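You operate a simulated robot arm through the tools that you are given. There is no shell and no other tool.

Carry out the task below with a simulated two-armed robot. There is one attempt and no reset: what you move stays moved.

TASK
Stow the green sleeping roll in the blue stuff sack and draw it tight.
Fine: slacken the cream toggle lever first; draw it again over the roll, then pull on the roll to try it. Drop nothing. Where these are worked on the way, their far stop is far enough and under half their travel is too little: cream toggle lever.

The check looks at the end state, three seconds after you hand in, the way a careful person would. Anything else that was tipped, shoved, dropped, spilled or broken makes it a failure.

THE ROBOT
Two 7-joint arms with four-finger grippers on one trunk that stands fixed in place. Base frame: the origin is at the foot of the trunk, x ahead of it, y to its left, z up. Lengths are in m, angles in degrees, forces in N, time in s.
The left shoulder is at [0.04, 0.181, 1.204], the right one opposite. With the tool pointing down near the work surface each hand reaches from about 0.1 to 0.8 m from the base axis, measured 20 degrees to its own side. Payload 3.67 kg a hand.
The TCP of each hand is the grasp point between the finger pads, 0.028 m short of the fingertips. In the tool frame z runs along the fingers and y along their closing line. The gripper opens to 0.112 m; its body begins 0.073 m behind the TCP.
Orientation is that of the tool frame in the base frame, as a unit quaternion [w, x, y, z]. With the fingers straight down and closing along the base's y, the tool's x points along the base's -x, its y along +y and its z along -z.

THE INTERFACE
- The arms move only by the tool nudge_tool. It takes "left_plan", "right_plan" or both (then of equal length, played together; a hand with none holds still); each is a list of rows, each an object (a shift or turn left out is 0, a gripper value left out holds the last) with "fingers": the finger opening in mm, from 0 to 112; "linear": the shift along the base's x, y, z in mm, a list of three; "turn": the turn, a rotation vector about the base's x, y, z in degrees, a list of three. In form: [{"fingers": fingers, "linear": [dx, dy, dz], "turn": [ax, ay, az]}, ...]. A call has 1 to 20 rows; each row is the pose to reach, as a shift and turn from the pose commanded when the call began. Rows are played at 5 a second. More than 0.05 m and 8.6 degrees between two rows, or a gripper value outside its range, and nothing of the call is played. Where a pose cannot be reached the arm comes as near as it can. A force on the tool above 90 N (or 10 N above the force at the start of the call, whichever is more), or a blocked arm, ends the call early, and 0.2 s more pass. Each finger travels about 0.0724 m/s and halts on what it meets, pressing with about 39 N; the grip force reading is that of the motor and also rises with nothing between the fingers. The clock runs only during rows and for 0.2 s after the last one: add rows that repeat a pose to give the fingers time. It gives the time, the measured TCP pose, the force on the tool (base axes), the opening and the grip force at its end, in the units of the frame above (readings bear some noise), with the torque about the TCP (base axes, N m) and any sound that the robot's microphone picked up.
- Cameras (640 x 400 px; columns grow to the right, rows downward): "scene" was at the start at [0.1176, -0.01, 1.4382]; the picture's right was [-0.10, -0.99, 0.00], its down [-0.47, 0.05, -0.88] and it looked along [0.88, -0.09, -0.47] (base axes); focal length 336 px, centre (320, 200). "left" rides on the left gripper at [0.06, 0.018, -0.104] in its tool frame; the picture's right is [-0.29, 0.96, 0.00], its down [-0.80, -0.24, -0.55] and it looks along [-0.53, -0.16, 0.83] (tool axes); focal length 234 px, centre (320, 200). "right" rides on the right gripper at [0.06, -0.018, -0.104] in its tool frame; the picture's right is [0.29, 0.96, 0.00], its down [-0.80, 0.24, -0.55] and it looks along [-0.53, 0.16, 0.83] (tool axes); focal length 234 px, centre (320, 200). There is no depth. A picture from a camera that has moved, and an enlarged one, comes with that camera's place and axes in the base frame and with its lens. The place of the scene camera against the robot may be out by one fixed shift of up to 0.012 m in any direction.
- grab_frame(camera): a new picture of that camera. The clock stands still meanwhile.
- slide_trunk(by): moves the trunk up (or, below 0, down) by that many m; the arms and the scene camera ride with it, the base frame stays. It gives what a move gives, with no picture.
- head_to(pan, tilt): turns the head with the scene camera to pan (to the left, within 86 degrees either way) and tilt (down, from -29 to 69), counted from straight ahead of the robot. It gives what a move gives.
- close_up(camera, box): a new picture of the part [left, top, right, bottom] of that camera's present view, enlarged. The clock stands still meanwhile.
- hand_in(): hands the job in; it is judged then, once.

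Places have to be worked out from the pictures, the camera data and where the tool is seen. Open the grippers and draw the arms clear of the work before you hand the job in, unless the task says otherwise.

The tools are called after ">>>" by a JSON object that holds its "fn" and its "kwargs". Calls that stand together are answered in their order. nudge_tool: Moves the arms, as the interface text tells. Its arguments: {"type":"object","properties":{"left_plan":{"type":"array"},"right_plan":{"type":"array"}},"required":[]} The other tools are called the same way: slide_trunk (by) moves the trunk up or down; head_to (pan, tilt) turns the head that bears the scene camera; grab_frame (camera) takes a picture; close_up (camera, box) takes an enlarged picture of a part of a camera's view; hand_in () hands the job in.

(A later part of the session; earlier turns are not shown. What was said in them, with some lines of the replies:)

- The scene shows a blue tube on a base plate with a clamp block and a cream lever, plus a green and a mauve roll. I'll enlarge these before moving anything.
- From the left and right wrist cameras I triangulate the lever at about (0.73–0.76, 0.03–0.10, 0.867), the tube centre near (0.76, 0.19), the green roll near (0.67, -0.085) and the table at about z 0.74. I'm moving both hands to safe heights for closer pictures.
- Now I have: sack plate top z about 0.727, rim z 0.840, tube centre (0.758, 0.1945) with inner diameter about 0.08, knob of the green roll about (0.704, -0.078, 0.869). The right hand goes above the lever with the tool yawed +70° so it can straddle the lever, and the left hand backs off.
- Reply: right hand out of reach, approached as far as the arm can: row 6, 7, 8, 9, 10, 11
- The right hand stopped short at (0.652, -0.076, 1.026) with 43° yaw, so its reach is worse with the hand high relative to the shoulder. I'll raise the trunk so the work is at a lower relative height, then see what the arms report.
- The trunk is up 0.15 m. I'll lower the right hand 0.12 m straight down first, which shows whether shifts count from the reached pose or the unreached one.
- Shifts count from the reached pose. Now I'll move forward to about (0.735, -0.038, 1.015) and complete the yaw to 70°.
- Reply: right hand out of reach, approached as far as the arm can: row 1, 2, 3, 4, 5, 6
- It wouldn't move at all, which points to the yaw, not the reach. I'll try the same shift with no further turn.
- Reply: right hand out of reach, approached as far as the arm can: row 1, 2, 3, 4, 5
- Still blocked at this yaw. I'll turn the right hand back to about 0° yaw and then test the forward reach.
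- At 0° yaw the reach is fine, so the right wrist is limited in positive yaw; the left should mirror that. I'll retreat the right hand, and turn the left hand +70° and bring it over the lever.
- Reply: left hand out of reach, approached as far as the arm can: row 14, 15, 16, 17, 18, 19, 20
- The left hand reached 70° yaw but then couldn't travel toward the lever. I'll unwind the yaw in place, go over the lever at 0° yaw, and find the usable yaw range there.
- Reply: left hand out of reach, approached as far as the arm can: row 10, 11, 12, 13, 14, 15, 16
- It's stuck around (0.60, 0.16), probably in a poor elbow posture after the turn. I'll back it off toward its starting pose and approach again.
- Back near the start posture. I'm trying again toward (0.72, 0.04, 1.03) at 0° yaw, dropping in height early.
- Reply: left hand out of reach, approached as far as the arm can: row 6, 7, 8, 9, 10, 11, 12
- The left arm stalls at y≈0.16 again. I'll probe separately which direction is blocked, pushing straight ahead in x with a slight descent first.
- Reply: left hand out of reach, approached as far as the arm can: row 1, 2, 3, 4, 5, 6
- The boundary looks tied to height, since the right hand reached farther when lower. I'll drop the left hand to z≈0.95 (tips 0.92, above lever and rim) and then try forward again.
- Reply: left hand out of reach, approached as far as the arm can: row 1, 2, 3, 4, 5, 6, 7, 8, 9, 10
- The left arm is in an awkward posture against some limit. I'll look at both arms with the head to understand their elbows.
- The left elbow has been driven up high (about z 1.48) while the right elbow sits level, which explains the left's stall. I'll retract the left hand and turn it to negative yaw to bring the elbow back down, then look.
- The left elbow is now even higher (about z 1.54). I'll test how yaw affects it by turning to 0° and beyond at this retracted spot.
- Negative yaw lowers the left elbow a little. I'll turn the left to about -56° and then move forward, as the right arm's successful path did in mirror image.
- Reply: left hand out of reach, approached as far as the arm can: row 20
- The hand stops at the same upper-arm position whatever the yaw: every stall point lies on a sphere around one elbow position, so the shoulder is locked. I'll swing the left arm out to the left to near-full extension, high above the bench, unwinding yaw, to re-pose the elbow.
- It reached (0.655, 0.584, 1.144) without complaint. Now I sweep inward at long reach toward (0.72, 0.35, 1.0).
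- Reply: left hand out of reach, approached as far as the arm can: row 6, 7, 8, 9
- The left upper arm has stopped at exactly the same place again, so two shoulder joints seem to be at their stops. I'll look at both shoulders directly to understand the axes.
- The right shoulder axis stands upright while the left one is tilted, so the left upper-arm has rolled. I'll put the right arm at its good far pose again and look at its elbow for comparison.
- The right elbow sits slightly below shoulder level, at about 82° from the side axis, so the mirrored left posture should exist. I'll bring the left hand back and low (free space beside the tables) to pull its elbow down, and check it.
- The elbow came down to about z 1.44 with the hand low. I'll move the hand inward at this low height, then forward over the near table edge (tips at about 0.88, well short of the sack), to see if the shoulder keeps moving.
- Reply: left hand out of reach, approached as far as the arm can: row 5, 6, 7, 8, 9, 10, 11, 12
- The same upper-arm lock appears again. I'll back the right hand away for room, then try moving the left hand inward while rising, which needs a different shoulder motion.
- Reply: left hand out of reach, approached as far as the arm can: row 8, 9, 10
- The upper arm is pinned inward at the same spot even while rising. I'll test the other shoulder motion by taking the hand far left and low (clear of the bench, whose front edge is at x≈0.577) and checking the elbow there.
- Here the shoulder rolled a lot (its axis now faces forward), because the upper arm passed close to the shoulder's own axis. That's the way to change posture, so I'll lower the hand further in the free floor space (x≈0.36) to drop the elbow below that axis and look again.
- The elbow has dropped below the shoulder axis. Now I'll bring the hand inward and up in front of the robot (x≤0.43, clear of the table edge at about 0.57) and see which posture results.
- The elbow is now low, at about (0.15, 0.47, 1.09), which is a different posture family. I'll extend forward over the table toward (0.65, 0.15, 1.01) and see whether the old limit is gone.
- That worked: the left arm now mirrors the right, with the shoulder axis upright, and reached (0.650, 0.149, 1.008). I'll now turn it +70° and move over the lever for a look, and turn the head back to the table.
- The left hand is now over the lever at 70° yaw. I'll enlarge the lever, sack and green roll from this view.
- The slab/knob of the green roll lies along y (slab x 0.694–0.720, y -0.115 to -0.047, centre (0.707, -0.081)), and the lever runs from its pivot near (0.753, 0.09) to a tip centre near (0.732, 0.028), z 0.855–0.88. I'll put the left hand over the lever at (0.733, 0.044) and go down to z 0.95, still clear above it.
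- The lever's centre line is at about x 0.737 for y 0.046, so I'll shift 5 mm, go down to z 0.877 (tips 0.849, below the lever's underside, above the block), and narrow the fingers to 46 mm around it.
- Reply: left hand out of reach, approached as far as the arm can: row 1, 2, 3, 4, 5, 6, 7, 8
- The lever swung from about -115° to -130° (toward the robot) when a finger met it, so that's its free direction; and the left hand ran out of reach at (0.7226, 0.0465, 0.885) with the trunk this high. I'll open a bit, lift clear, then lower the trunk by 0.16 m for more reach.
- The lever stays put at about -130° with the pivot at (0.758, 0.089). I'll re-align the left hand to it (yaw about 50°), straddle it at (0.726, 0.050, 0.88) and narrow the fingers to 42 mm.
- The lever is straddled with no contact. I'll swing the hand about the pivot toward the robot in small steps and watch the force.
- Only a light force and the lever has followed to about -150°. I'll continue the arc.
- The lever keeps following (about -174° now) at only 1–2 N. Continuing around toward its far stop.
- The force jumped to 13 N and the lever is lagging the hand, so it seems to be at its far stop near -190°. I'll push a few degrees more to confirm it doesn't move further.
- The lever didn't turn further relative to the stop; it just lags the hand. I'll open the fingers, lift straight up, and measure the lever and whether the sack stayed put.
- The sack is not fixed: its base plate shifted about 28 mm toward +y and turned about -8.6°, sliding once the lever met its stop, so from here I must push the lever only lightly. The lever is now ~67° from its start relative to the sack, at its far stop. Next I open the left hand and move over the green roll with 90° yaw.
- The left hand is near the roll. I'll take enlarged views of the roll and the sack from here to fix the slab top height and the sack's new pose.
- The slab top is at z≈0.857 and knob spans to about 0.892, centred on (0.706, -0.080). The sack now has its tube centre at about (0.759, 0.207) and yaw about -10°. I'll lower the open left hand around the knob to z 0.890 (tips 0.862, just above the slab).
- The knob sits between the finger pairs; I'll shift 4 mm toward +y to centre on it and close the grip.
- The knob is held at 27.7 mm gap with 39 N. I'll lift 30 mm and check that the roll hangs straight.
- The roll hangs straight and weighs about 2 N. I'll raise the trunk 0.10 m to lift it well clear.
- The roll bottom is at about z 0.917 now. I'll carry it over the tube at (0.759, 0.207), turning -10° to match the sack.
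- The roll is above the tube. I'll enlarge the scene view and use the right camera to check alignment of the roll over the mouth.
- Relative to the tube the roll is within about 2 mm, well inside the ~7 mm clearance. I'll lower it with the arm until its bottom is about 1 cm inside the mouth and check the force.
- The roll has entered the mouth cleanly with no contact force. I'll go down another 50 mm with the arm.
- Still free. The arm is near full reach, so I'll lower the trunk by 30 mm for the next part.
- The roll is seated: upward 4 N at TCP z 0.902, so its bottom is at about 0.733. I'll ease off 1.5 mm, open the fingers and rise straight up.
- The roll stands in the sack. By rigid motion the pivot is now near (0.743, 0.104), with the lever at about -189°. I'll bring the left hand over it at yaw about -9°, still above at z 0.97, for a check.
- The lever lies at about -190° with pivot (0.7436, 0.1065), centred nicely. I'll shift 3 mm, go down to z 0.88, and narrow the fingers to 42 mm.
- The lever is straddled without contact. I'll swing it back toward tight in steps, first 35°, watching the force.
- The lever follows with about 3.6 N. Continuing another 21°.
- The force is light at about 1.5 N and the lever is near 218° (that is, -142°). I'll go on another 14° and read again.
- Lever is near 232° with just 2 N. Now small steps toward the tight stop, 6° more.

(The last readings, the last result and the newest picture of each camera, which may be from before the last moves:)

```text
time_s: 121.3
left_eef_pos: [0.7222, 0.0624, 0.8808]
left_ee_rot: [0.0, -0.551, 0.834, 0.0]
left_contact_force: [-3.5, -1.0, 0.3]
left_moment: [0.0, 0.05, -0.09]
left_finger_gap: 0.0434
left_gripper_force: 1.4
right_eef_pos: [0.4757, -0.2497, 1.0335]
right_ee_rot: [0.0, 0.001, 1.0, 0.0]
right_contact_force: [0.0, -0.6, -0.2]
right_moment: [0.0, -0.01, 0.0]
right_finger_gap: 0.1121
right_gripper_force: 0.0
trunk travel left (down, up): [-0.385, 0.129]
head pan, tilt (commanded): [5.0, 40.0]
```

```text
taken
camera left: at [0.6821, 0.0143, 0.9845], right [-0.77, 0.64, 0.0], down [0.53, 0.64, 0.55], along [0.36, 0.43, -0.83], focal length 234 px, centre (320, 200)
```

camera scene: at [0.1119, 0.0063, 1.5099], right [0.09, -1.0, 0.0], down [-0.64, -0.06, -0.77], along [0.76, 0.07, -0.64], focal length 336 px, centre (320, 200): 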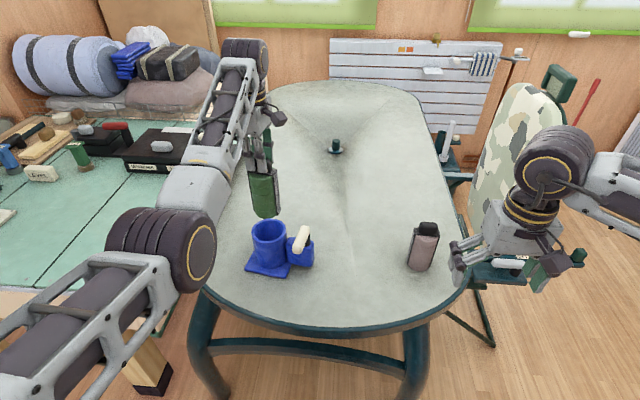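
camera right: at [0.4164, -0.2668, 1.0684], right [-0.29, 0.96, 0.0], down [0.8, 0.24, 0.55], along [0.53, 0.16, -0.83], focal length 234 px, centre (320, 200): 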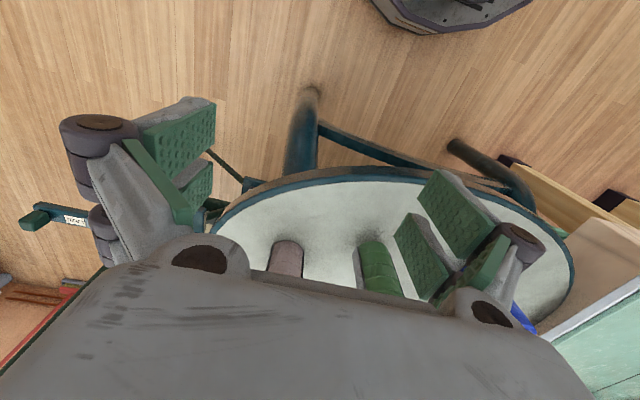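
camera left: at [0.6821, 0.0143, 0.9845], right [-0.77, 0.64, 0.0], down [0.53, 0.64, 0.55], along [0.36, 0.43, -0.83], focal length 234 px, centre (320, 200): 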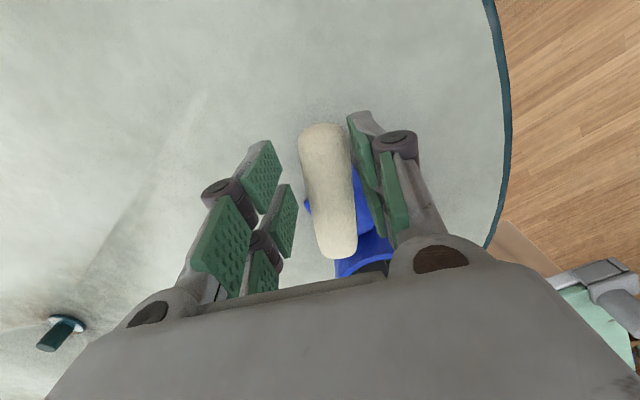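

Still no stop. Another 6° in small steps.

>>> {"fn": "nudge_tool", "kwargs": {"left_plan": [{"linear": [2.3, -1.0, 0], "turn": [0, 0, 3]}, {"linear": [4.6, -1.9, 0], "turn": [0, 0, 6]}, {"linear": [4.6, -1.9, 0], "turn": [0, 0, 6]}]}}

>>> {"fn": "grab_frame", "kwargs": {"camera": "left"}}

```text
time_s: 122.1
left_eef_pos: [0.7255, 0.0602, 0.8814]
left_ee_rot: [0.0, -0.595, 0.804, 0.0]
left_contact_force: [-6.1, 1.0, -0.8]
left_moment: [0.11, 0.11, -0.11]
left_finger_gap: 0.0454
left_gripper_force: 3.6
right_eef_pos: [0.4756, -0.2486, 1.0334]
right_ee_rot: [0.0, 0.001, 1.0, 0.0]
right_contact_force: [-0.4, 0.1, -0.1]
right_moment: [-0.02, 0.0, 0.03]
right_finger_gap: 0.1122
right_gripper_force: 0.0
trunk travel left (down, up): [-0.385, 0.129]
head pan, tilt (commanded): [5.0, 40.0]
```

```text
taken
camera left: at [0.6916, 0.0086, 0.9846], right [-0.83, 0.56, 0.0], down [0.46, 0.69, 0.55], along [0.31, 0.46, -0.83], focal length 234 px, centre (320, 200)
```

left: 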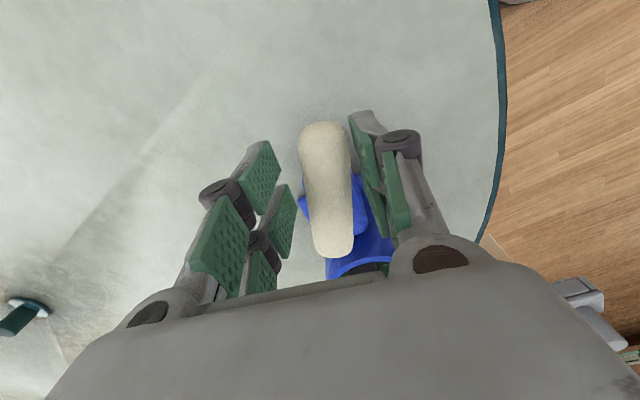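

The force is rising (6 N) and the lever is near -118°, so it's close to or at the tight stop. I'll push 4° more and see.

>>> {"fn": "nudge_tool", "kwargs": {"left_plan": [{"linear": [1.5, -0.6, 0], "turn": [0, 0, 2]}, {"linear": [3.1, -1.1, 0], "turn": [0, 0, 4]}, {"linear": [3.1, -1.1, 0], "turn": [0, 0, 4]}]}}

>>> {"fn": "grab_frame", "kwargs": {"camera": "left"}}

```text
time_s: 122.9
left_eef_pos: [0.7283, 0.0594, 0.8811]
left_ee_rot: [0.0, -0.621, 0.784, 0.001]
left_contact_force: [-7.1, 0.4, -0.3]
left_moment: [-0.07, 0.18, -0.09]
left_finger_gap: 0.046
left_gripper_force: 3.3
right_eef_pos: [0.4743, -0.2497, 1.0331]
right_ee_rot: [0.0, 0.001, 1.0, 0.001]
right_contact_force: [-0.2, -0.6, 0.7]
right_moment: [0.0, -0.01, 0.0]
right_finger_gap: 0.1121
right_gripper_force: 0.2
trunk travel left (down, up): [-0.385, 0.129]
head pan, tilt (commanded): [5.0, 40.0]
```

```text
taken
camera left: at [0.6982, 0.005, 0.9847], right [-0.87, 0.5, 0.0], down [0.41, 0.72, 0.55], along [0.28, 0.48, -0.83], focal length 234 px, centre (320, 200)
```

left: 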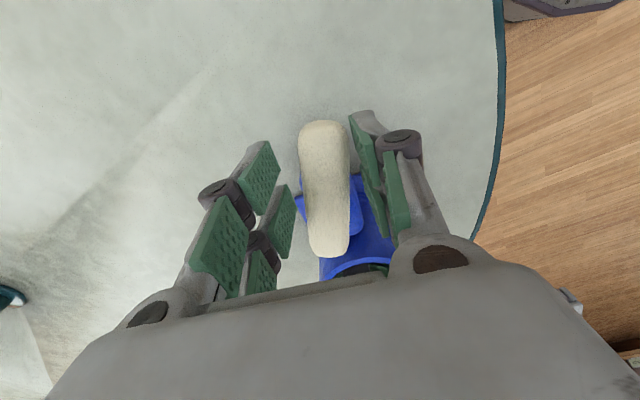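

Force is 7 N and the lever lags the hand a little more each step, which indicates the stop. I'll release, lift clear, and take a measuring view of the lever against the sack.

>>> {"fn": "nudge_tool", "kwargs": {"left_plan": [{"linear": [-2, 0, 0], "turn": [0, 0, -3], "fingers": 55}, {"linear": [-2, 0, 0], "turn": [0, 0, -3], "fingers": 70}, {"linear": [-2, 0, 25], "turn": [0, 0, -3], "fingers": 75}, {"linear": [-10, -5, 60], "turn": [0, 0, -3], "fingers": 90}, {"linear": [-25, -20, 100], "turn": [0, 0, -3], "fingers": 112}, {"linear": [-45, -40, 140], "turn": [0, 0, -3], "fingers": 112}, {"linear": [-50, -58, 150], "turn": [0, 0, -3], "fingers": 112}, {"linear": [-50, -58, 150], "turn": [0, 0, -3], "fingers": 112}]}}

>>> {"fn": "close_up", "kwargs": {"camera": "left", "box": [230, 110, 430, 280]}}

>>> {"fn": "grab_frame", "kwargs": {"camera": "scene"}}

```text
time_s: 124.7
left_eef_pos: [0.6844, -0.0038, 1.038]
left_ee_rot: [0.006, -0.599, 0.801, -0.011]
left_contact_force: [-0.3, 1.2, 0.5]
left_moment: [0.0, 0.02, -0.02]
left_finger_gap: 0.112
left_gripper_force: 0.0
left hand out of reach, approached as far as the arm can: row 7, 8
right_eef_pos: [0.4755, -0.2477, 1.0325]
right_ee_rot: [0.0, 0.001, 1.0, 0.0]
right_contact_force: [0.3, 0.3, -0.7]
right_moment: [-0.04, 0.01, -0.02]
right_finger_gap: 0.1119
right_gripper_force: 0.1
trunk travel left (down, up): [-0.385, 0.129]
head pan, tilt (commanded): [5.0, 40.0]
```

```text
2.35 times, centred on (330, 195) of left
camera zoom: at [0.6495, -0.0548, 1.1415], right [-0.84, 0.55, -0.03], down [0.44, 0.7, 0.56], along [0.32, 0.46, -0.83], focal length 551 px, centre (296, 212)
```

zoom: 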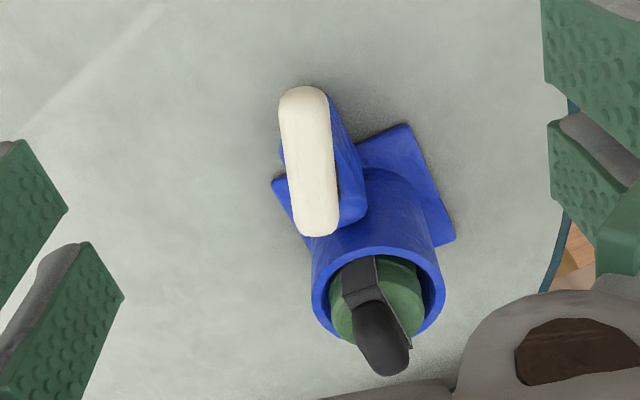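

```text
taken
camera scene: at [0.112, 0.0076, 1.4795], right [0.09, -1.0, 0.0], down [-0.64, -0.06, -0.77], along [0.76, 0.07, -0.64], focal length 336 px, centre (320, 200)
```

scene: 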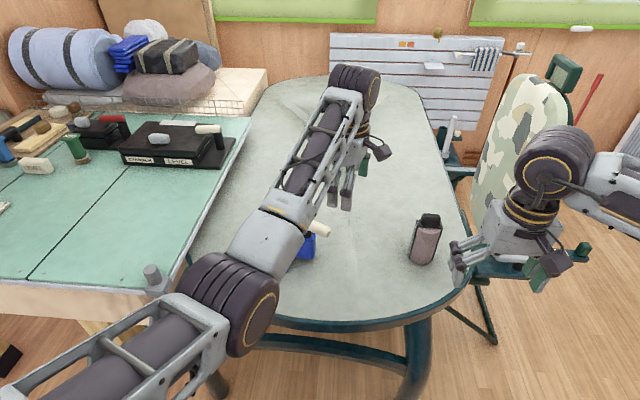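

Relative to the sack (now yaw about -6°, plate centre about (0.754, 0.207)), the lever is at -111°, the same as its original -112°, so it's back at the tight stop. Now I move the left hand over the roll to grip the knob and try it with a pull.

>>> {"fn": "nudge_tool", "kwargs": {"left_plan": [{"linear": [0, 20, 5], "turn": [0, 0, 0], "fingers": 70}, {"linear": [5, 55, 5], "turn": [0, 0, 1]}, {"linear": [15, 95, 0], "turn": [0, 0, 2]}, {"linear": [30, 135, -10], "turn": [0, 0, 3]}, {"linear": [50, 170, -18], "turn": [0, 0, 4]}, {"linear": [65, 200, -25], "turn": [0, 0, 5]}, {"linear": [71, 211, -28], "turn": [0, 0, 6]}, {"linear": [71, 211, -28], "turn": [0, 0, 6]}]}}

>>> {"fn": "close_up", "kwargs": {"camera": "left", "box": [230, 0, 430, 160]}}

>>> {"fn": "close_up", "kwargs": {"camera": "scene", "box": [210, 150, 350, 290]}}

```text
time_s: 126.5
left_eef_pos: [0.75, 0.2116, 1.0018]
left_ee_rot: [0.0, -0.642, 0.767, 0.0]
left_contact_force: [0.9, 0.5, 0.0]
left_moment: [-0.02, 0.0, -0.01]
left_finger_gap: 0.07
left_gripper_force: 0.1
right_eef_pos: [0.4755, -0.25, 1.0328]
right_ee_rot: [0.0, 0.001, 1.0, -0.001]
right_contact_force: [0.2, 0.9, 0.8]
right_moment: [0.02, 0.0, 0.0]
right_finger_gap: 0.1121
right_gripper_force: 0.1
trunk travel left (down, up): [-0.385, 0.129]
head pan, tilt (commanded): [5.0, 40.0]
```

```text
2.50 times, centred on (330, 80) of left
camera zoom: at [0.7222, 0.1564, 1.1062], right [-0.89, 0.45, 0.0], down [0.38, 0.74, 0.55], along [0.25, 0.49, -0.83], focal length 585 px, centre (295, 500)
```

zoom: 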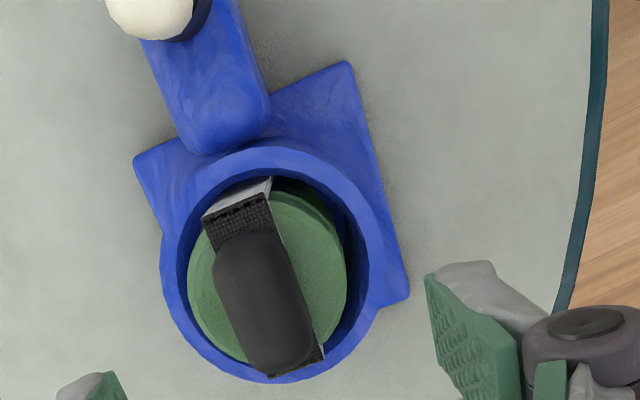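

```text
2.86 times, centred on (280, 220) of scene
camera zoom: at [0.1115, 0.0062, 1.4795], right [0.09, -1.0, 0.0], down [-0.64, -0.06, -0.77], along [0.76, 0.07, -0.64], focal length 961 px, centre (434, 143)
```

zoom: 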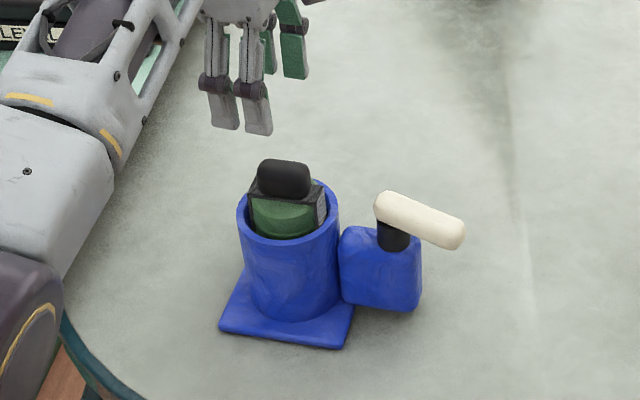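

The knob's centre is at (0.7584, 0.2044), its long axis at about 84°. I'll align, descend to z 0.902 and close on it.

>>> {"fn": "nudge_tool", "kwargs": {"left_plan": [{"linear": [8.4, -7.2, -15], "turn": [0, 0, 3.8], "fingers": 70}, {"linear": [8.4, -7.2, -40], "turn": [0, 0, 3.8], "fingers": 70}, {"linear": [8.4, -7.2, -65], "turn": [0, 0, 3.8], "fingers": 70}, {"linear": [8.4, -7.2, -85], "turn": [0, 0, 3.8], "fingers": 70}, {"linear": [8.4, -7.2, -99], "turn": [0, 0, 3.8], "fingers": 70}, {"linear": [8.4, -7.2, -99], "turn": [0, 0, 3.8], "fingers": 70}]}}

>>> {"fn": "close_up", "kwargs": {"camera": "scene", "box": [210, 150, 350, 290]}}

>>> {"fn": "grab_frame", "kwargs": {"camera": "left"}}

```text
time_s: 127.9
left_eef_pos: [0.7589, 0.2045, 0.9042]
left_ee_rot: [0.0, -0.666, 0.746, 0.0]
left_contact_force: [0.8, -0.1, -0.1]
left_moment: [-0.02, -0.03, 0.0]
left_finger_gap: 0.0703
left_gripper_force: 0.0
right_eef_pos: [0.4754, -0.249, 1.0342]
right_ee_rot: [0.0, 0.001, 1.0, 0.0]
right_contact_force: [-0.7, 1.1, -1.0]
right_moment: [-0.02, 0.0, 0.0]
right_finger_gap: 0.1122
right_gripper_force: 0.1
trunk travel left (down, up): [-0.385, 0.129]
head pan, tilt (commanded): [5.0, 40.0]
```

```text
2.86 times, centred on (280, 220) of scene
camera zoom: at [0.1116, 0.0064, 1.4795], right [0.09, -1.0, 0.0], down [-0.64, -0.06, -0.77], along [0.76, 0.07, -0.64], focal length 961 px, centre (434, 143)
```

zoom: 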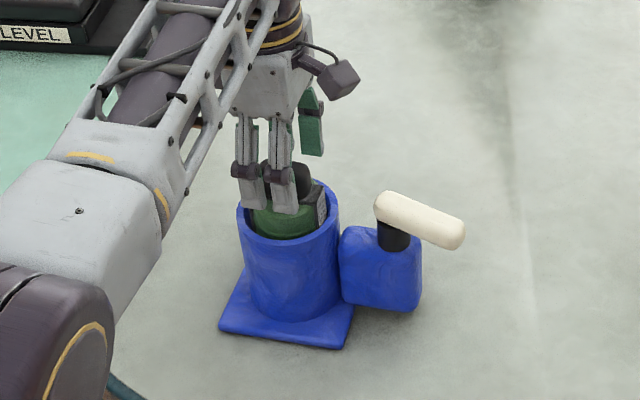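

```text
taken
camera left: at [0.7351, 0.1474, 1.0075], right [-0.92, 0.39, 0.0], down [0.33, 0.77, 0.55], along [0.22, 0.51, -0.83], focal length 234 px, centre (320, 200)
```

left: 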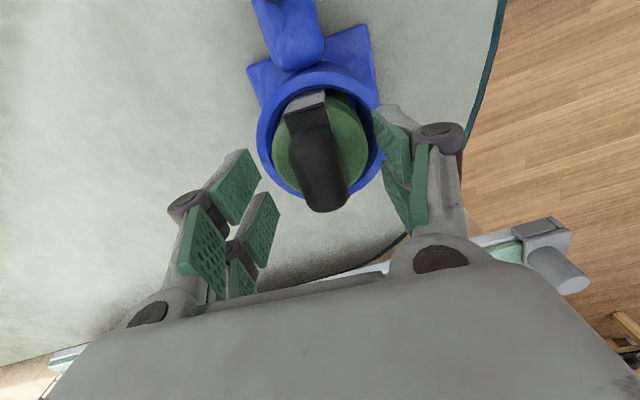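

The fingers straddle the knob with no contact. I'll close on it now.

>>> {"fn": "nudge_tool", "kwargs": {"left_plan": [{"fingers": 50}, {"fingers": 25}, {"fingers": 15}, {"fingers": 15}, {"fingers": 15}]}}

>>> {"fn": "nudge_tool", "kwargs": {"left_plan": [{"linear": [0, 0, 1], "fingers": 15}, {"linear": [0, 0, 2], "fingers": 15}, {"linear": [0, 0, 2], "fingers": 15}]}}

```text
time_s: 129.1
left_eef_pos: [0.7595, 0.2053, 0.9047]
left_ee_rot: [0.0, -0.667, 0.745, 0.0]
left_contact_force: [0.9, -0.7, 0.4]
left_moment: [-0.05, -0.1, 0.03]
left_finger_gap: 0.0275
left_gripper_force: 38.6
right_eef_pos: [0.4756, -0.2485, 1.0338]
right_ee_rot: [0.0, 0.001, 1.0, 0.0]
right_contact_force: [-0.6, -0.6, -1.6]
right_moment: [0.03, -0.01, -0.02]
right_finger_gap: 0.1116
right_gripper_force: 0.0
trunk travel left (down, up): [-0.385, 0.129]
head pan, tilt (commanded): [5.0, 40.0]
```

```text
time_s: 129.9
left_eef_pos: [0.759, 0.2057, 0.9046]
left_ee_rot: [-0.001, -0.666, 0.746, 0.001]
left_contact_force: [0.7, -1.9, -4.9]
left_moment: [-0.35, -0.1, 0.01]
left_finger_gap: 0.0277
left_gripper_force: 38.8
right_eef_pos: [0.4757, -0.249, 1.0331]
right_ee_rot: [-0.001, 0.001, 1.0, 0.0]
right_contact_force: [1.1, -0.4, 0.5]
right_moment: [0.01, 0.0, 0.0]
right_finger_gap: 0.1121
right_gripper_force: 0.0
trunk travel left (down, up): [-0.385, 0.129]
head pan, tilt (commanded): [5.0, 40.0]
```

Pulling up 2 mm met a 4.9 N resistance with no rise, so the roll is held. I'll pull slightly harder, another 2–3 mm, to make sure of the test.

>>> {"fn": "nudge_tool", "kwargs": {"left_plan": [{"linear": [0, 0, 1], "fingers": 15}, {"linear": [0, 0, 2], "fingers": 15}, {"linear": [0, 0, 3], "fingers": 15}, {"linear": [0, 0, 3], "fingers": 15}, {"linear": [0, 0, 3], "fingers": 15}]}}

>>> {"fn": "close_up", "kwargs": {"camera": "scene", "box": [210, 150, 350, 290]}}

```text
time_s: 131.1
left_eef_pos: [0.7593, 0.2052, 0.9067]
left_ee_rot: [-0.001, -0.668, 0.745, 0.0]
left_contact_force: [-2.2, -1.5, -14.8]
left_moment: [-0.34, 0.38, 0.01]
left_finger_gap: 0.0277
left_gripper_force: 39.0
right_eef_pos: [0.4778, -0.2471, 1.0332]
right_ee_rot: [-0.001, 0.001, 1.0, 0.0]
right_contact_force: [0.6, 0.3, -0.4]
right_moment: [0.0, 0.0, -0.01]
right_finger_gap: 0.112
right_gripper_force: 0.1
trunk travel left (down, up): [-0.385, 0.129]
head pan, tilt (commanded): [5.0, 40.0]
```

```text
2.86 times, centred on (280, 220) of scene
camera zoom: at [0.1134, 0.0068, 1.4793], right [0.09, -1.0, 0.0], down [-0.64, -0.06, -0.77], along [0.76, 0.07, -0.64], focal length 961 px, centre (434, 143)
```

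zoom: 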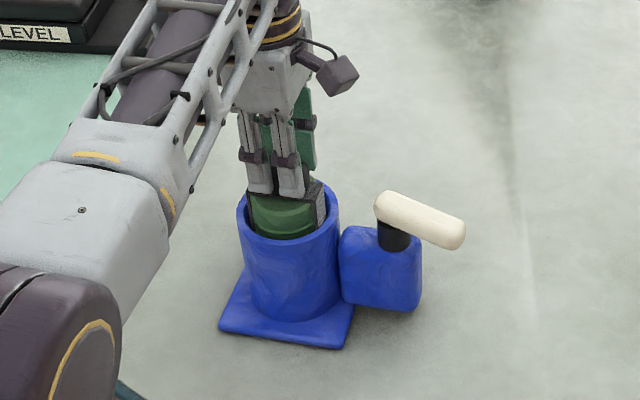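

The roll held against a 14.8 N pull while the sack stayed put, so the draw is tight. I'll relax the pull, open the fingers and rise straight up off the knob.

>>> {"fn": "nudge_tool", "kwargs": {"left_plan": [{"linear": [0, 0, -2], "fingers": 15}, {"linear": [0, 0, -4.5], "fingers": 15}, {"linear": [0, 0, -4.5], "fingers": 15}]}}

>>> {"fn": "nudge_tool", "kwargs": {"left_plan": [{"fingers": 40}, {"fingers": 65}, {"fingers": 65}, {"linear": [0, 0, 15], "fingers": 65}, {"linear": [0, 0, 35], "fingers": 65}, {"linear": [0, 0, 65], "fingers": 65}, {"linear": [-5, 5, 100], "fingers": 65}, {"linear": [-10, 10, 120], "fingers": 65}, {"linear": [-10, 10, 120], "fingers": 65}]}}

>>> {"fn": "close_up", "kwargs": {"camera": "left", "box": [230, 0, 430, 160]}}

>>> {"fn": "close_up", "kwargs": {"camera": "scene", "box": [210, 150, 350, 290]}}

```text
time_s: 131.9
left_eef_pos: [0.7607, 0.2055, 0.9074]
left_ee_rot: [0.002, -0.667, 0.745, -0.002]
left_contact_force: [-2.2, 0.8, 7.2]
left_moment: [0.16, 0.22, -0.01]
left_finger_gap: 0.0275
left_gripper_force: 38.6
right_eef_pos: [0.4752, -0.2499, 1.0341]
right_ee_rot: [0.0, 0.0, 1.0, 0.0]
right_contact_force: [-0.3, 0.1, 0.7]
right_moment: [-0.02, 0.02, 0.01]
right_finger_gap: 0.1118
right_gripper_force: 0.0
trunk travel left (down, up): [-0.385, 0.129]
head pan, tilt (commanded): [5.0, 40.0]
```

```text
time_s: 133.9
left_eef_pos: [0.7508, 0.2153, 1.0248]
left_ee_rot: [-0.001, -0.666, 0.746, 0.001]
left_contact_force: [-0.2, -0.8, -0.1]
left_moment: [-0.02, -0.01, 0.0]
left_finger_gap: 0.0649
left_gripper_force: 0.2
right_eef_pos: [0.4772, -0.2499, 1.0343]
right_ee_rot: [0.0, 0.001, 1.0, 0.0]
right_contact_force: [-0.3, -0.5, 0.8]
right_moment: [-0.03, -0.01, -0.01]
right_finger_gap: 0.1121
right_gripper_force: 0.0
trunk travel left (down, up): [-0.385, 0.129]
head pan, tilt (commanded): [5.0, 40.0]
```

```text
2.50 times, centred on (330, 80) of left
camera zoom: at [0.7261, 0.1577, 1.128], right [-0.92, 0.39, 0.0], down [0.33, 0.77, 0.55], along [0.22, 0.51, -0.83], focal length 585 px, centre (295, 500)
```

zoom: 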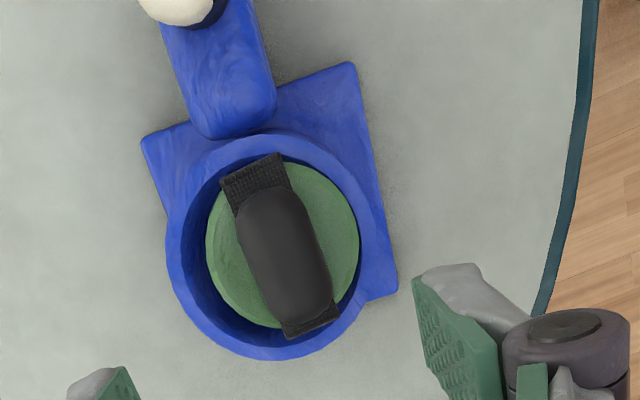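

```text
2.86 times, centred on (280, 220) of scene
camera zoom: at [0.1119, 0.0064, 1.4795], right [0.09, -1.0, 0.0], down [-0.64, -0.06, -0.77], along [0.76, 0.07, -0.64], focal length 961 px, centre (434, 143)
```

zoom: 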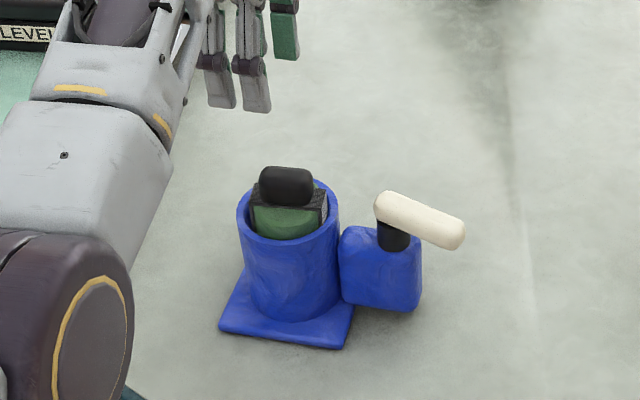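

The roll stands in the sack, lever unchanged, but its top has shifted about 8 mm toward the robot within the tube's clearance. To be sure it's still held, I'll regrip at its present place, (0.749, 0.200), yaw about 88°, and pull once more gently.

>>> {"fn": "nudge_tool", "kwargs": {"left_plan": [{"linear": [-1.5, -15, -20], "turn": [0, 0, 4.5], "fingers": 70}, {"linear": [-1.5, -15, -50], "turn": [0, 0, 4.5], "fingers": 70}, {"linear": [-1.5, -15, -80], "turn": [0, 0, 4.5], "fingers": 70}, {"linear": [-1.5, -15, -105], "turn": [0, 0, 4.5], "fingers": 70}, {"linear": [-1.5, -15, -120], "turn": [0, 0, 4.5], "fingers": 70}, {"linear": [-1.5, -15, -120], "turn": [0, 0, 4.5], "fingers": 70}]}}

>>> {"fn": "close_up", "kwargs": {"camera": "scene", "box": [210, 150, 350, 290]}}

>>> {"fn": "grab_frame", "kwargs": {"camera": "left"}}

```text
time_s: 135.3
left_eef_pos: [0.7481, 0.2003, 0.9058]
left_ee_rot: [0.001, -0.696, 0.718, 0.001]
left_contact_force: [0.5, -0.3, -0.8]
left_moment: [0.04, 0.0, 0.03]
left_finger_gap: 0.0705
left_gripper_force: 0.1
right_eef_pos: [0.4769, -0.2488, 1.033]
right_ee_rot: [0.001, 0.0, 1.0, 0.001]
right_contact_force: [0.5, -0.8, -0.5]
right_moment: [0.03, -0.01, -0.02]
right_finger_gap: 0.1121
right_gripper_force: 0.2
trunk travel left (down, up): [-0.385, 0.129]
head pan, tilt (commanded): [5.0, 40.0]
```

```text
2.86 times, centred on (280, 220) of scene
camera zoom: at [0.1115, 0.0063, 1.4795], right [0.09, -1.0, 0.0], down [-0.64, -0.06, -0.77], along [0.76, 0.07, -0.64], focal length 961 px, centre (434, 143)
```

zoom: 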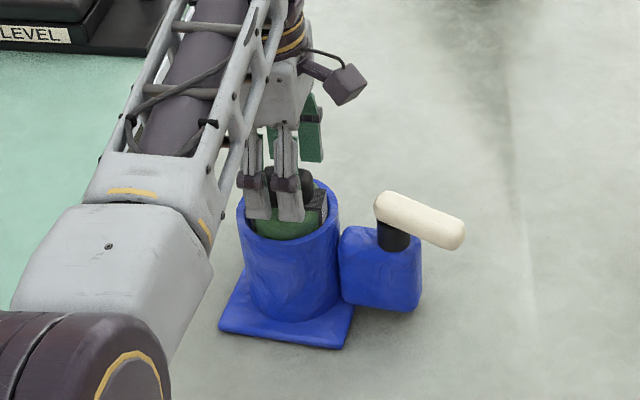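

```text
taken
camera left: at [0.728, 0.1411, 1.0082], right [-0.95, 0.32, 0.0], down [0.27, 0.79, 0.55], along [0.18, 0.53, -0.83], focal length 234 px, centre (320, 200)
```

left: 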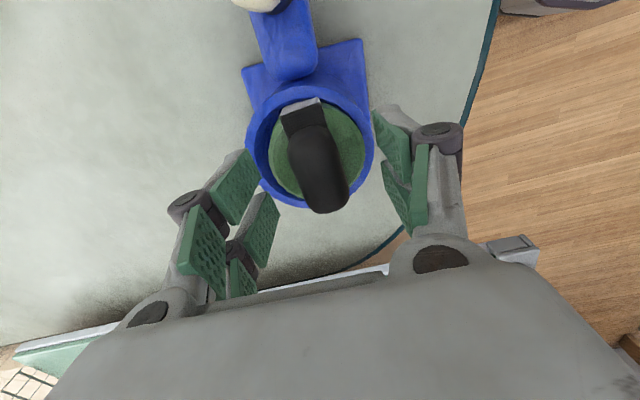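

Centred on the knob again. I'll close, then pull up in 1 mm steps and read the force.

>>> {"fn": "nudge_tool", "kwargs": {"left_plan": [{"fingers": 50}, {"fingers": 25}, {"fingers": 15}, {"fingers": 15}, {"fingers": 15}]}}

>>> {"fn": "nudge_tool", "kwargs": {"left_plan": [{"linear": [0, 0, 1], "fingers": 15}, {"linear": [0, 0, 2], "fingers": 15}, {"linear": [0, 0, 3], "fingers": 15}, {"linear": [0, 0, 3], "fingers": 15}]}}

>>> {"fn": "close_up", "kwargs": {"camera": "scene", "box": [210, 150, 350, 290]}}

```text
time_s: 136.5
left_eef_pos: [0.7479, 0.2015, 0.9047]
left_ee_rot: [0.0, -0.695, 0.719, 0.001]
left_contact_force: [2.7, 0.2, -0.4]
left_moment: [0.02, -0.46, 0.02]
left_finger_gap: 0.0286
left_gripper_force: 38.8
right_eef_pos: [0.4772, -0.2487, 1.033]
right_ee_rot: [0.0, 0.001, 1.0, 0.0]
right_contact_force: [-0.6, 0.0, -0.5]
right_moment: [0.01, -0.01, 0.01]
right_finger_gap: 0.112
right_gripper_force: 0.0
trunk travel left (down, up): [-0.385, 0.129]
head pan, tilt (commanded): [5.0, 40.0]
```

```text
time_s: 137.5
left_eef_pos: [0.7473, 0.2008, 0.9067]
left_ee_rot: [-0.001, -0.696, 0.718, 0.001]
left_contact_force: [3.3, 0.6, -9.6]
left_moment: [-0.2, -0.5, -0.05]
left_finger_gap: 0.0285
left_gripper_force: 39.0
right_eef_pos: [0.478, -0.2484, 1.0317]
right_ee_rot: [-0.002, 0.001, 1.0, 0.0]
right_contact_force: [-0.5, -0.2, 0.1]
right_moment: [0.0, 0.04, 0.04]
right_finger_gap: 0.112
right_gripper_force: 0.1
trunk travel left (down, up): [-0.385, 0.129]
head pan, tilt (commanded): [5.0, 40.0]
```

```text
2.86 times, centred on (280, 220) of scene
camera zoom: at [0.1136, 0.0068, 1.4793], right [0.09, -1.0, 0.0], down [-0.64, -0.06, -0.76], along [0.76, 0.07, -0.64], focal length 961 px, centre (434, 143)
```

zoom: 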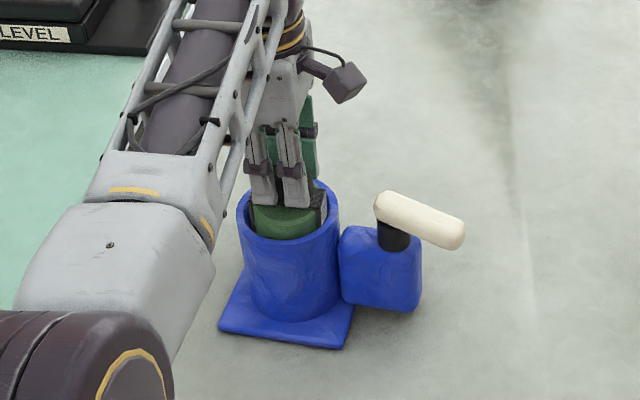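

Again it resists: 9.6 N for a 3 mm pull (the roll alone weighs 2 N), so it's held tight. I'll relax the pull to near zero before opening.

>>> {"fn": "nudge_tool", "kwargs": {"left_plan": [{"linear": [0, 0, -1], "fingers": 15}, {"linear": [0, 0, -2.2], "fingers": 15}, {"linear": [0, 0, -2.2], "fingers": 15}]}}

```text
time_s: 138.3
left_eef_pos: [0.7475, 0.2003, 0.9047]
left_ee_rot: [0.001, -0.695, 0.719, 0.0]
left_contact_force: [1.7, -0.1, -0.4]
left_moment: [0.03, -0.31, -0.01]
left_finger_gap: 0.0282
left_gripper_force: 38.9
right_eef_pos: [0.4767, -0.2474, 1.0327]
right_ee_rot: [0.0, 0.001, 1.0, 0.0]
right_contact_force: [0.0, -0.6, -0.5]
right_moment: [-0.01, 0.01, 0.0]
right_finger_gap: 0.1121
right_gripper_force: 0.1
trunk travel left (down, up): [-0.385, 0.129]
head pan, tilt (commanded): [5.0, 40.0]
```

The pull is relaxed (about 0 N vertical). I'll open the fingers, rise straight up, and then check roll, lever and sack.

>>> {"fn": "nudge_tool", "kwargs": {"left_plan": [{"fingers": 40}, {"fingers": 65}, {"fingers": 70}, {"linear": [0, 0, 15], "fingers": 70}, {"linear": [0, 0, 35], "fingers": 70}, {"linear": [0, 0, 65], "fingers": 70}, {"linear": [0, 0, 100], "fingers": 70}, {"linear": [-5, 5, 120], "fingers": 70}, {"linear": [-5, 5, 120], "fingers": 70}]}}

>>> {"fn": "close_up", "kwargs": {"camera": "left", "box": [230, 0, 430, 160]}}

>>> {"fn": "close_up", "kwargs": {"camera": "scene", "box": [210, 150, 350, 290]}}

```text
time_s: 140.3
left_eef_pos: [0.7422, 0.2052, 1.026]
left_ee_rot: [0.001, -0.696, 0.718, 0.001]
left_contact_force: [0.6, 0.6, -0.1]
left_moment: [0.01, -0.03, 0.0]
left_finger_gap: 0.0699
left_gripper_force: 0.0
right_eef_pos: [0.4761, -0.2487, 1.0331]
right_ee_rot: [0.0, 0.001, 1.0, 0.0]
right_contact_force: [0.9, 0.4, -0.3]
right_moment: [-0.02, 0.0, 0.02]
right_finger_gap: 0.1123
right_gripper_force: 0.0
trunk travel left (down, up): [-0.385, 0.129]
head pan, tilt (commanded): [5.0, 40.0]
```

```text
2.50 times, centred on (330, 80) of left
camera zoom: at [0.7236, 0.1465, 1.1285], right [-0.95, 0.32, 0.0], down [0.27, 0.79, 0.55], along [0.18, 0.53, -0.83], focal length 585 px, centre (295, 500)
```

zoom: 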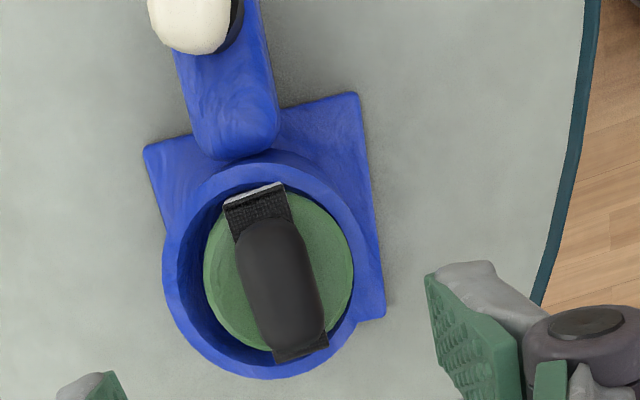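

```text
2.86 times, centred on (280, 220) of scene
camera zoom: at [0.1119, 0.0064, 1.4795], right [0.09, -1.0, 0.0], down [-0.64, -0.06, -0.77], along [0.76, 0.07, -0.64], focal length 961 px, centre (434, 143)
```

zoom: 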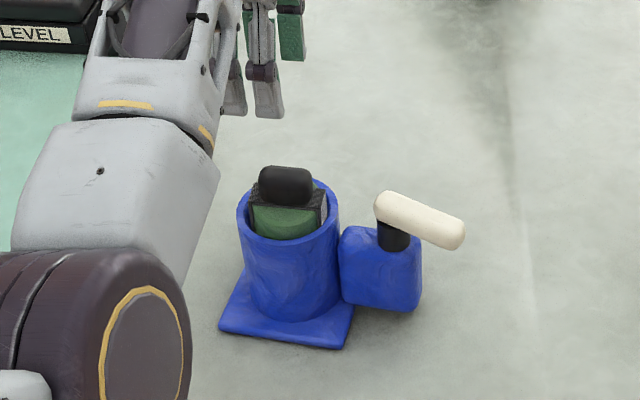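

All is in place: roll seated, lever at tight, sack upright. I'll retract the left hand up and back, clear of the work, with the gripper open.

>>> {"fn": "nudge_tool", "kwargs": {"left_plan": [{"linear": [-20, 0, 20], "turn": [0, 0, -6], "fingers": 112}, {"linear": [-45, 5, 40], "turn": [0, 0, -12], "fingers": 112}, {"linear": [-70, 10, 60], "turn": [0, 0, -18], "fingers": 112}, {"linear": [-100, 20, 80], "turn": [0, 0, -25], "fingers": 112}, {"linear": [-130, 30, 95], "turn": [0, 0, -32], "fingers": 112}, {"linear": [-160, 40, 105], "turn": [0, 0, -39], "fingers": 112}, {"linear": [-190, 50, 110], "turn": [0, 0, -46], "fingers": 112}, {"linear": [-220, 60, 110], "turn": [0, 0, -54], "fingers": 112}, {"linear": [-250, 70, 110], "turn": [0, 0, -62], "fingers": 112}, {"linear": [-270, 80, 110], "turn": [0, 0, -70], "fingers": 112}, {"linear": [-270, 80, 110], "turn": [0, 0, -70], "fingers": 112}]}}

>>> {"fn": "grab_frame", "kwargs": {"camera": "scene"}}

>>> {"fn": "grab_frame", "kwargs": {"camera": "left"}}

```text
time_s: 142.7
left_eef_pos: [0.5927, 0.4063, 1.0358]
left_ee_rot: [0.0, -0.162, 0.987, 0.006]
left_contact_force: [0.9, -0.2, 0.2]
left_moment: [0.01, 0.0, 0.01]
left_finger_gap: 0.1122
left_gripper_force: 0.0
left hand out of reach, approached as far as the arm can: row 2, 3, 4, 5, 6, 7, 8, 9, 10, 11
right_eef_pos: [0.4753, -0.25, 1.0325]
right_ee_rot: [0.0, 0.001, 1.0, 0.0]
right_contact_force: [-0.4, 0.3, -0.7]
right_moment: [0.0, 0.01, 0.0]
right_finger_gap: 0.1117
right_gripper_force: 0.1
trunk travel left (down, up): [-0.385, 0.129]
head pan, tilt (commanded): [5.0, 40.0]
```

```text
taken
camera scene: at [0.1121, 0.0054, 1.4794], right [0.09, -1.0, 0.0], down [-0.64, -0.06, -0.77], along [0.76, 0.07, -0.64], focal length 336 px, centre (320, 200)
```

scene: 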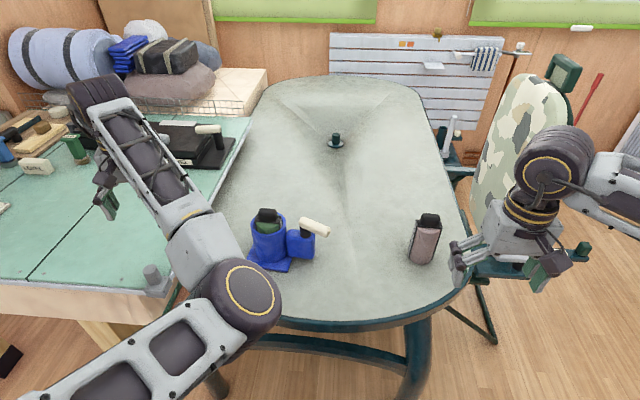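

```text
taken
camera left: at [0.5306, 0.4027, 1.14], right [-0.03, 1.0, 0.01], down [0.83, 0.02, 0.55], along [0.55, 0.03, -0.83], focal length 234 px, centre (320, 200)
```

left: 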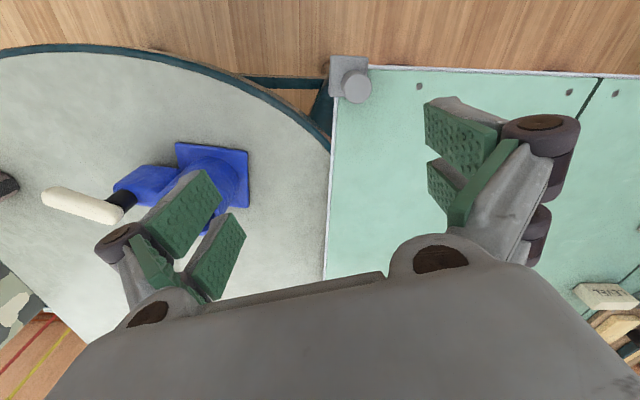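

Both hands are open and away from the sack (the left one stopped at (0.593, 0.406, 1.036), free of everything). One last enlarged check of the work before handing in.

>>> {"fn": "close_up", "kwargs": {"camera": "scene", "box": [230, 180, 450, 300]}}

>>> {"fn": "close_up", "kwargs": {"camera": "left", "box": [20, 100, 340, 300]}}

```text
2.91 times, centred on (340, 240) of scene
camera zoom: at [0.1121, 0.0054, 1.4794], right [0.09, -1.0, 0.0], down [-0.64, -0.06, -0.77], along [0.76, 0.07, -0.64], focal length 979 px, centre (262, 84)
```

zoom: 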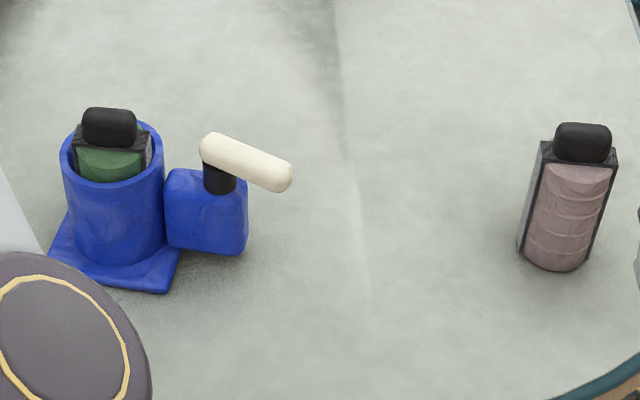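

```text
2.00 times, centred on (180, 200) of left
camera zoom: at [0.5306, 0.4027, 1.14], right [-0.03, 1.0, 0.01], down [0.83, 0.02, 0.55], along [0.55, 0.03, -0.83], focal length 468 px, centre (600, 200)
```

zoom: 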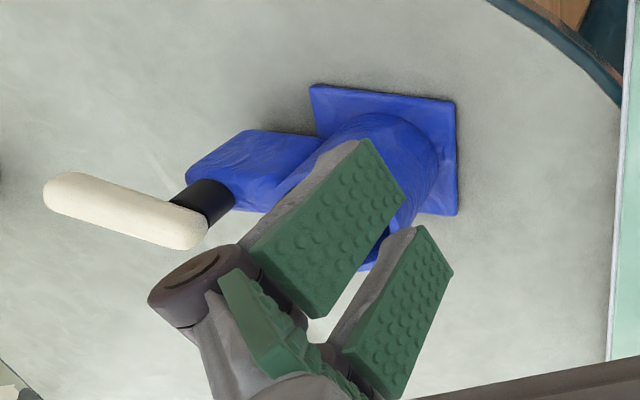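

The green roll is seated in the upright blue sack and the cream lever is back at its tight position. It held against two pulls, the mauve roll is untouched, and both grippers are open and clear, so I'm handing in.

>>> {"fn": "hand_in", "kwargs": {}}

```text
The job is handed in.
```

The green sleeping roll is stowed in the blue stuff sack with the cream lever drawn tight again. The job is handed in, but the sack did shift on the table while I worked the lever.

- **Lever:** I slackened it about 66° until it stopped giving, put the roll in, then drew it back. It ended within about 2° of its starting angle relative to the sack.
- **Pull test:** The roll held against two upward pulls of about 15 N and 10 N, against its own weight of about 2 N. It still has a few millimetres of sideways play at the top.
- **Sack moved:** The sack is not fixed to the table. It slid when the lever met its far stop, and turned part of the way back when I drew the lever tight. It ended about 14 mm and 4–5° from where it stood, upright. I did not try to push it back.
- **Everything else:** Nothing was dropped or knocked over, and the mauve roll was not touched. Both grippers are open and clear of the work; the left one stopped short of the retreat point I asked for, over the bench corner.
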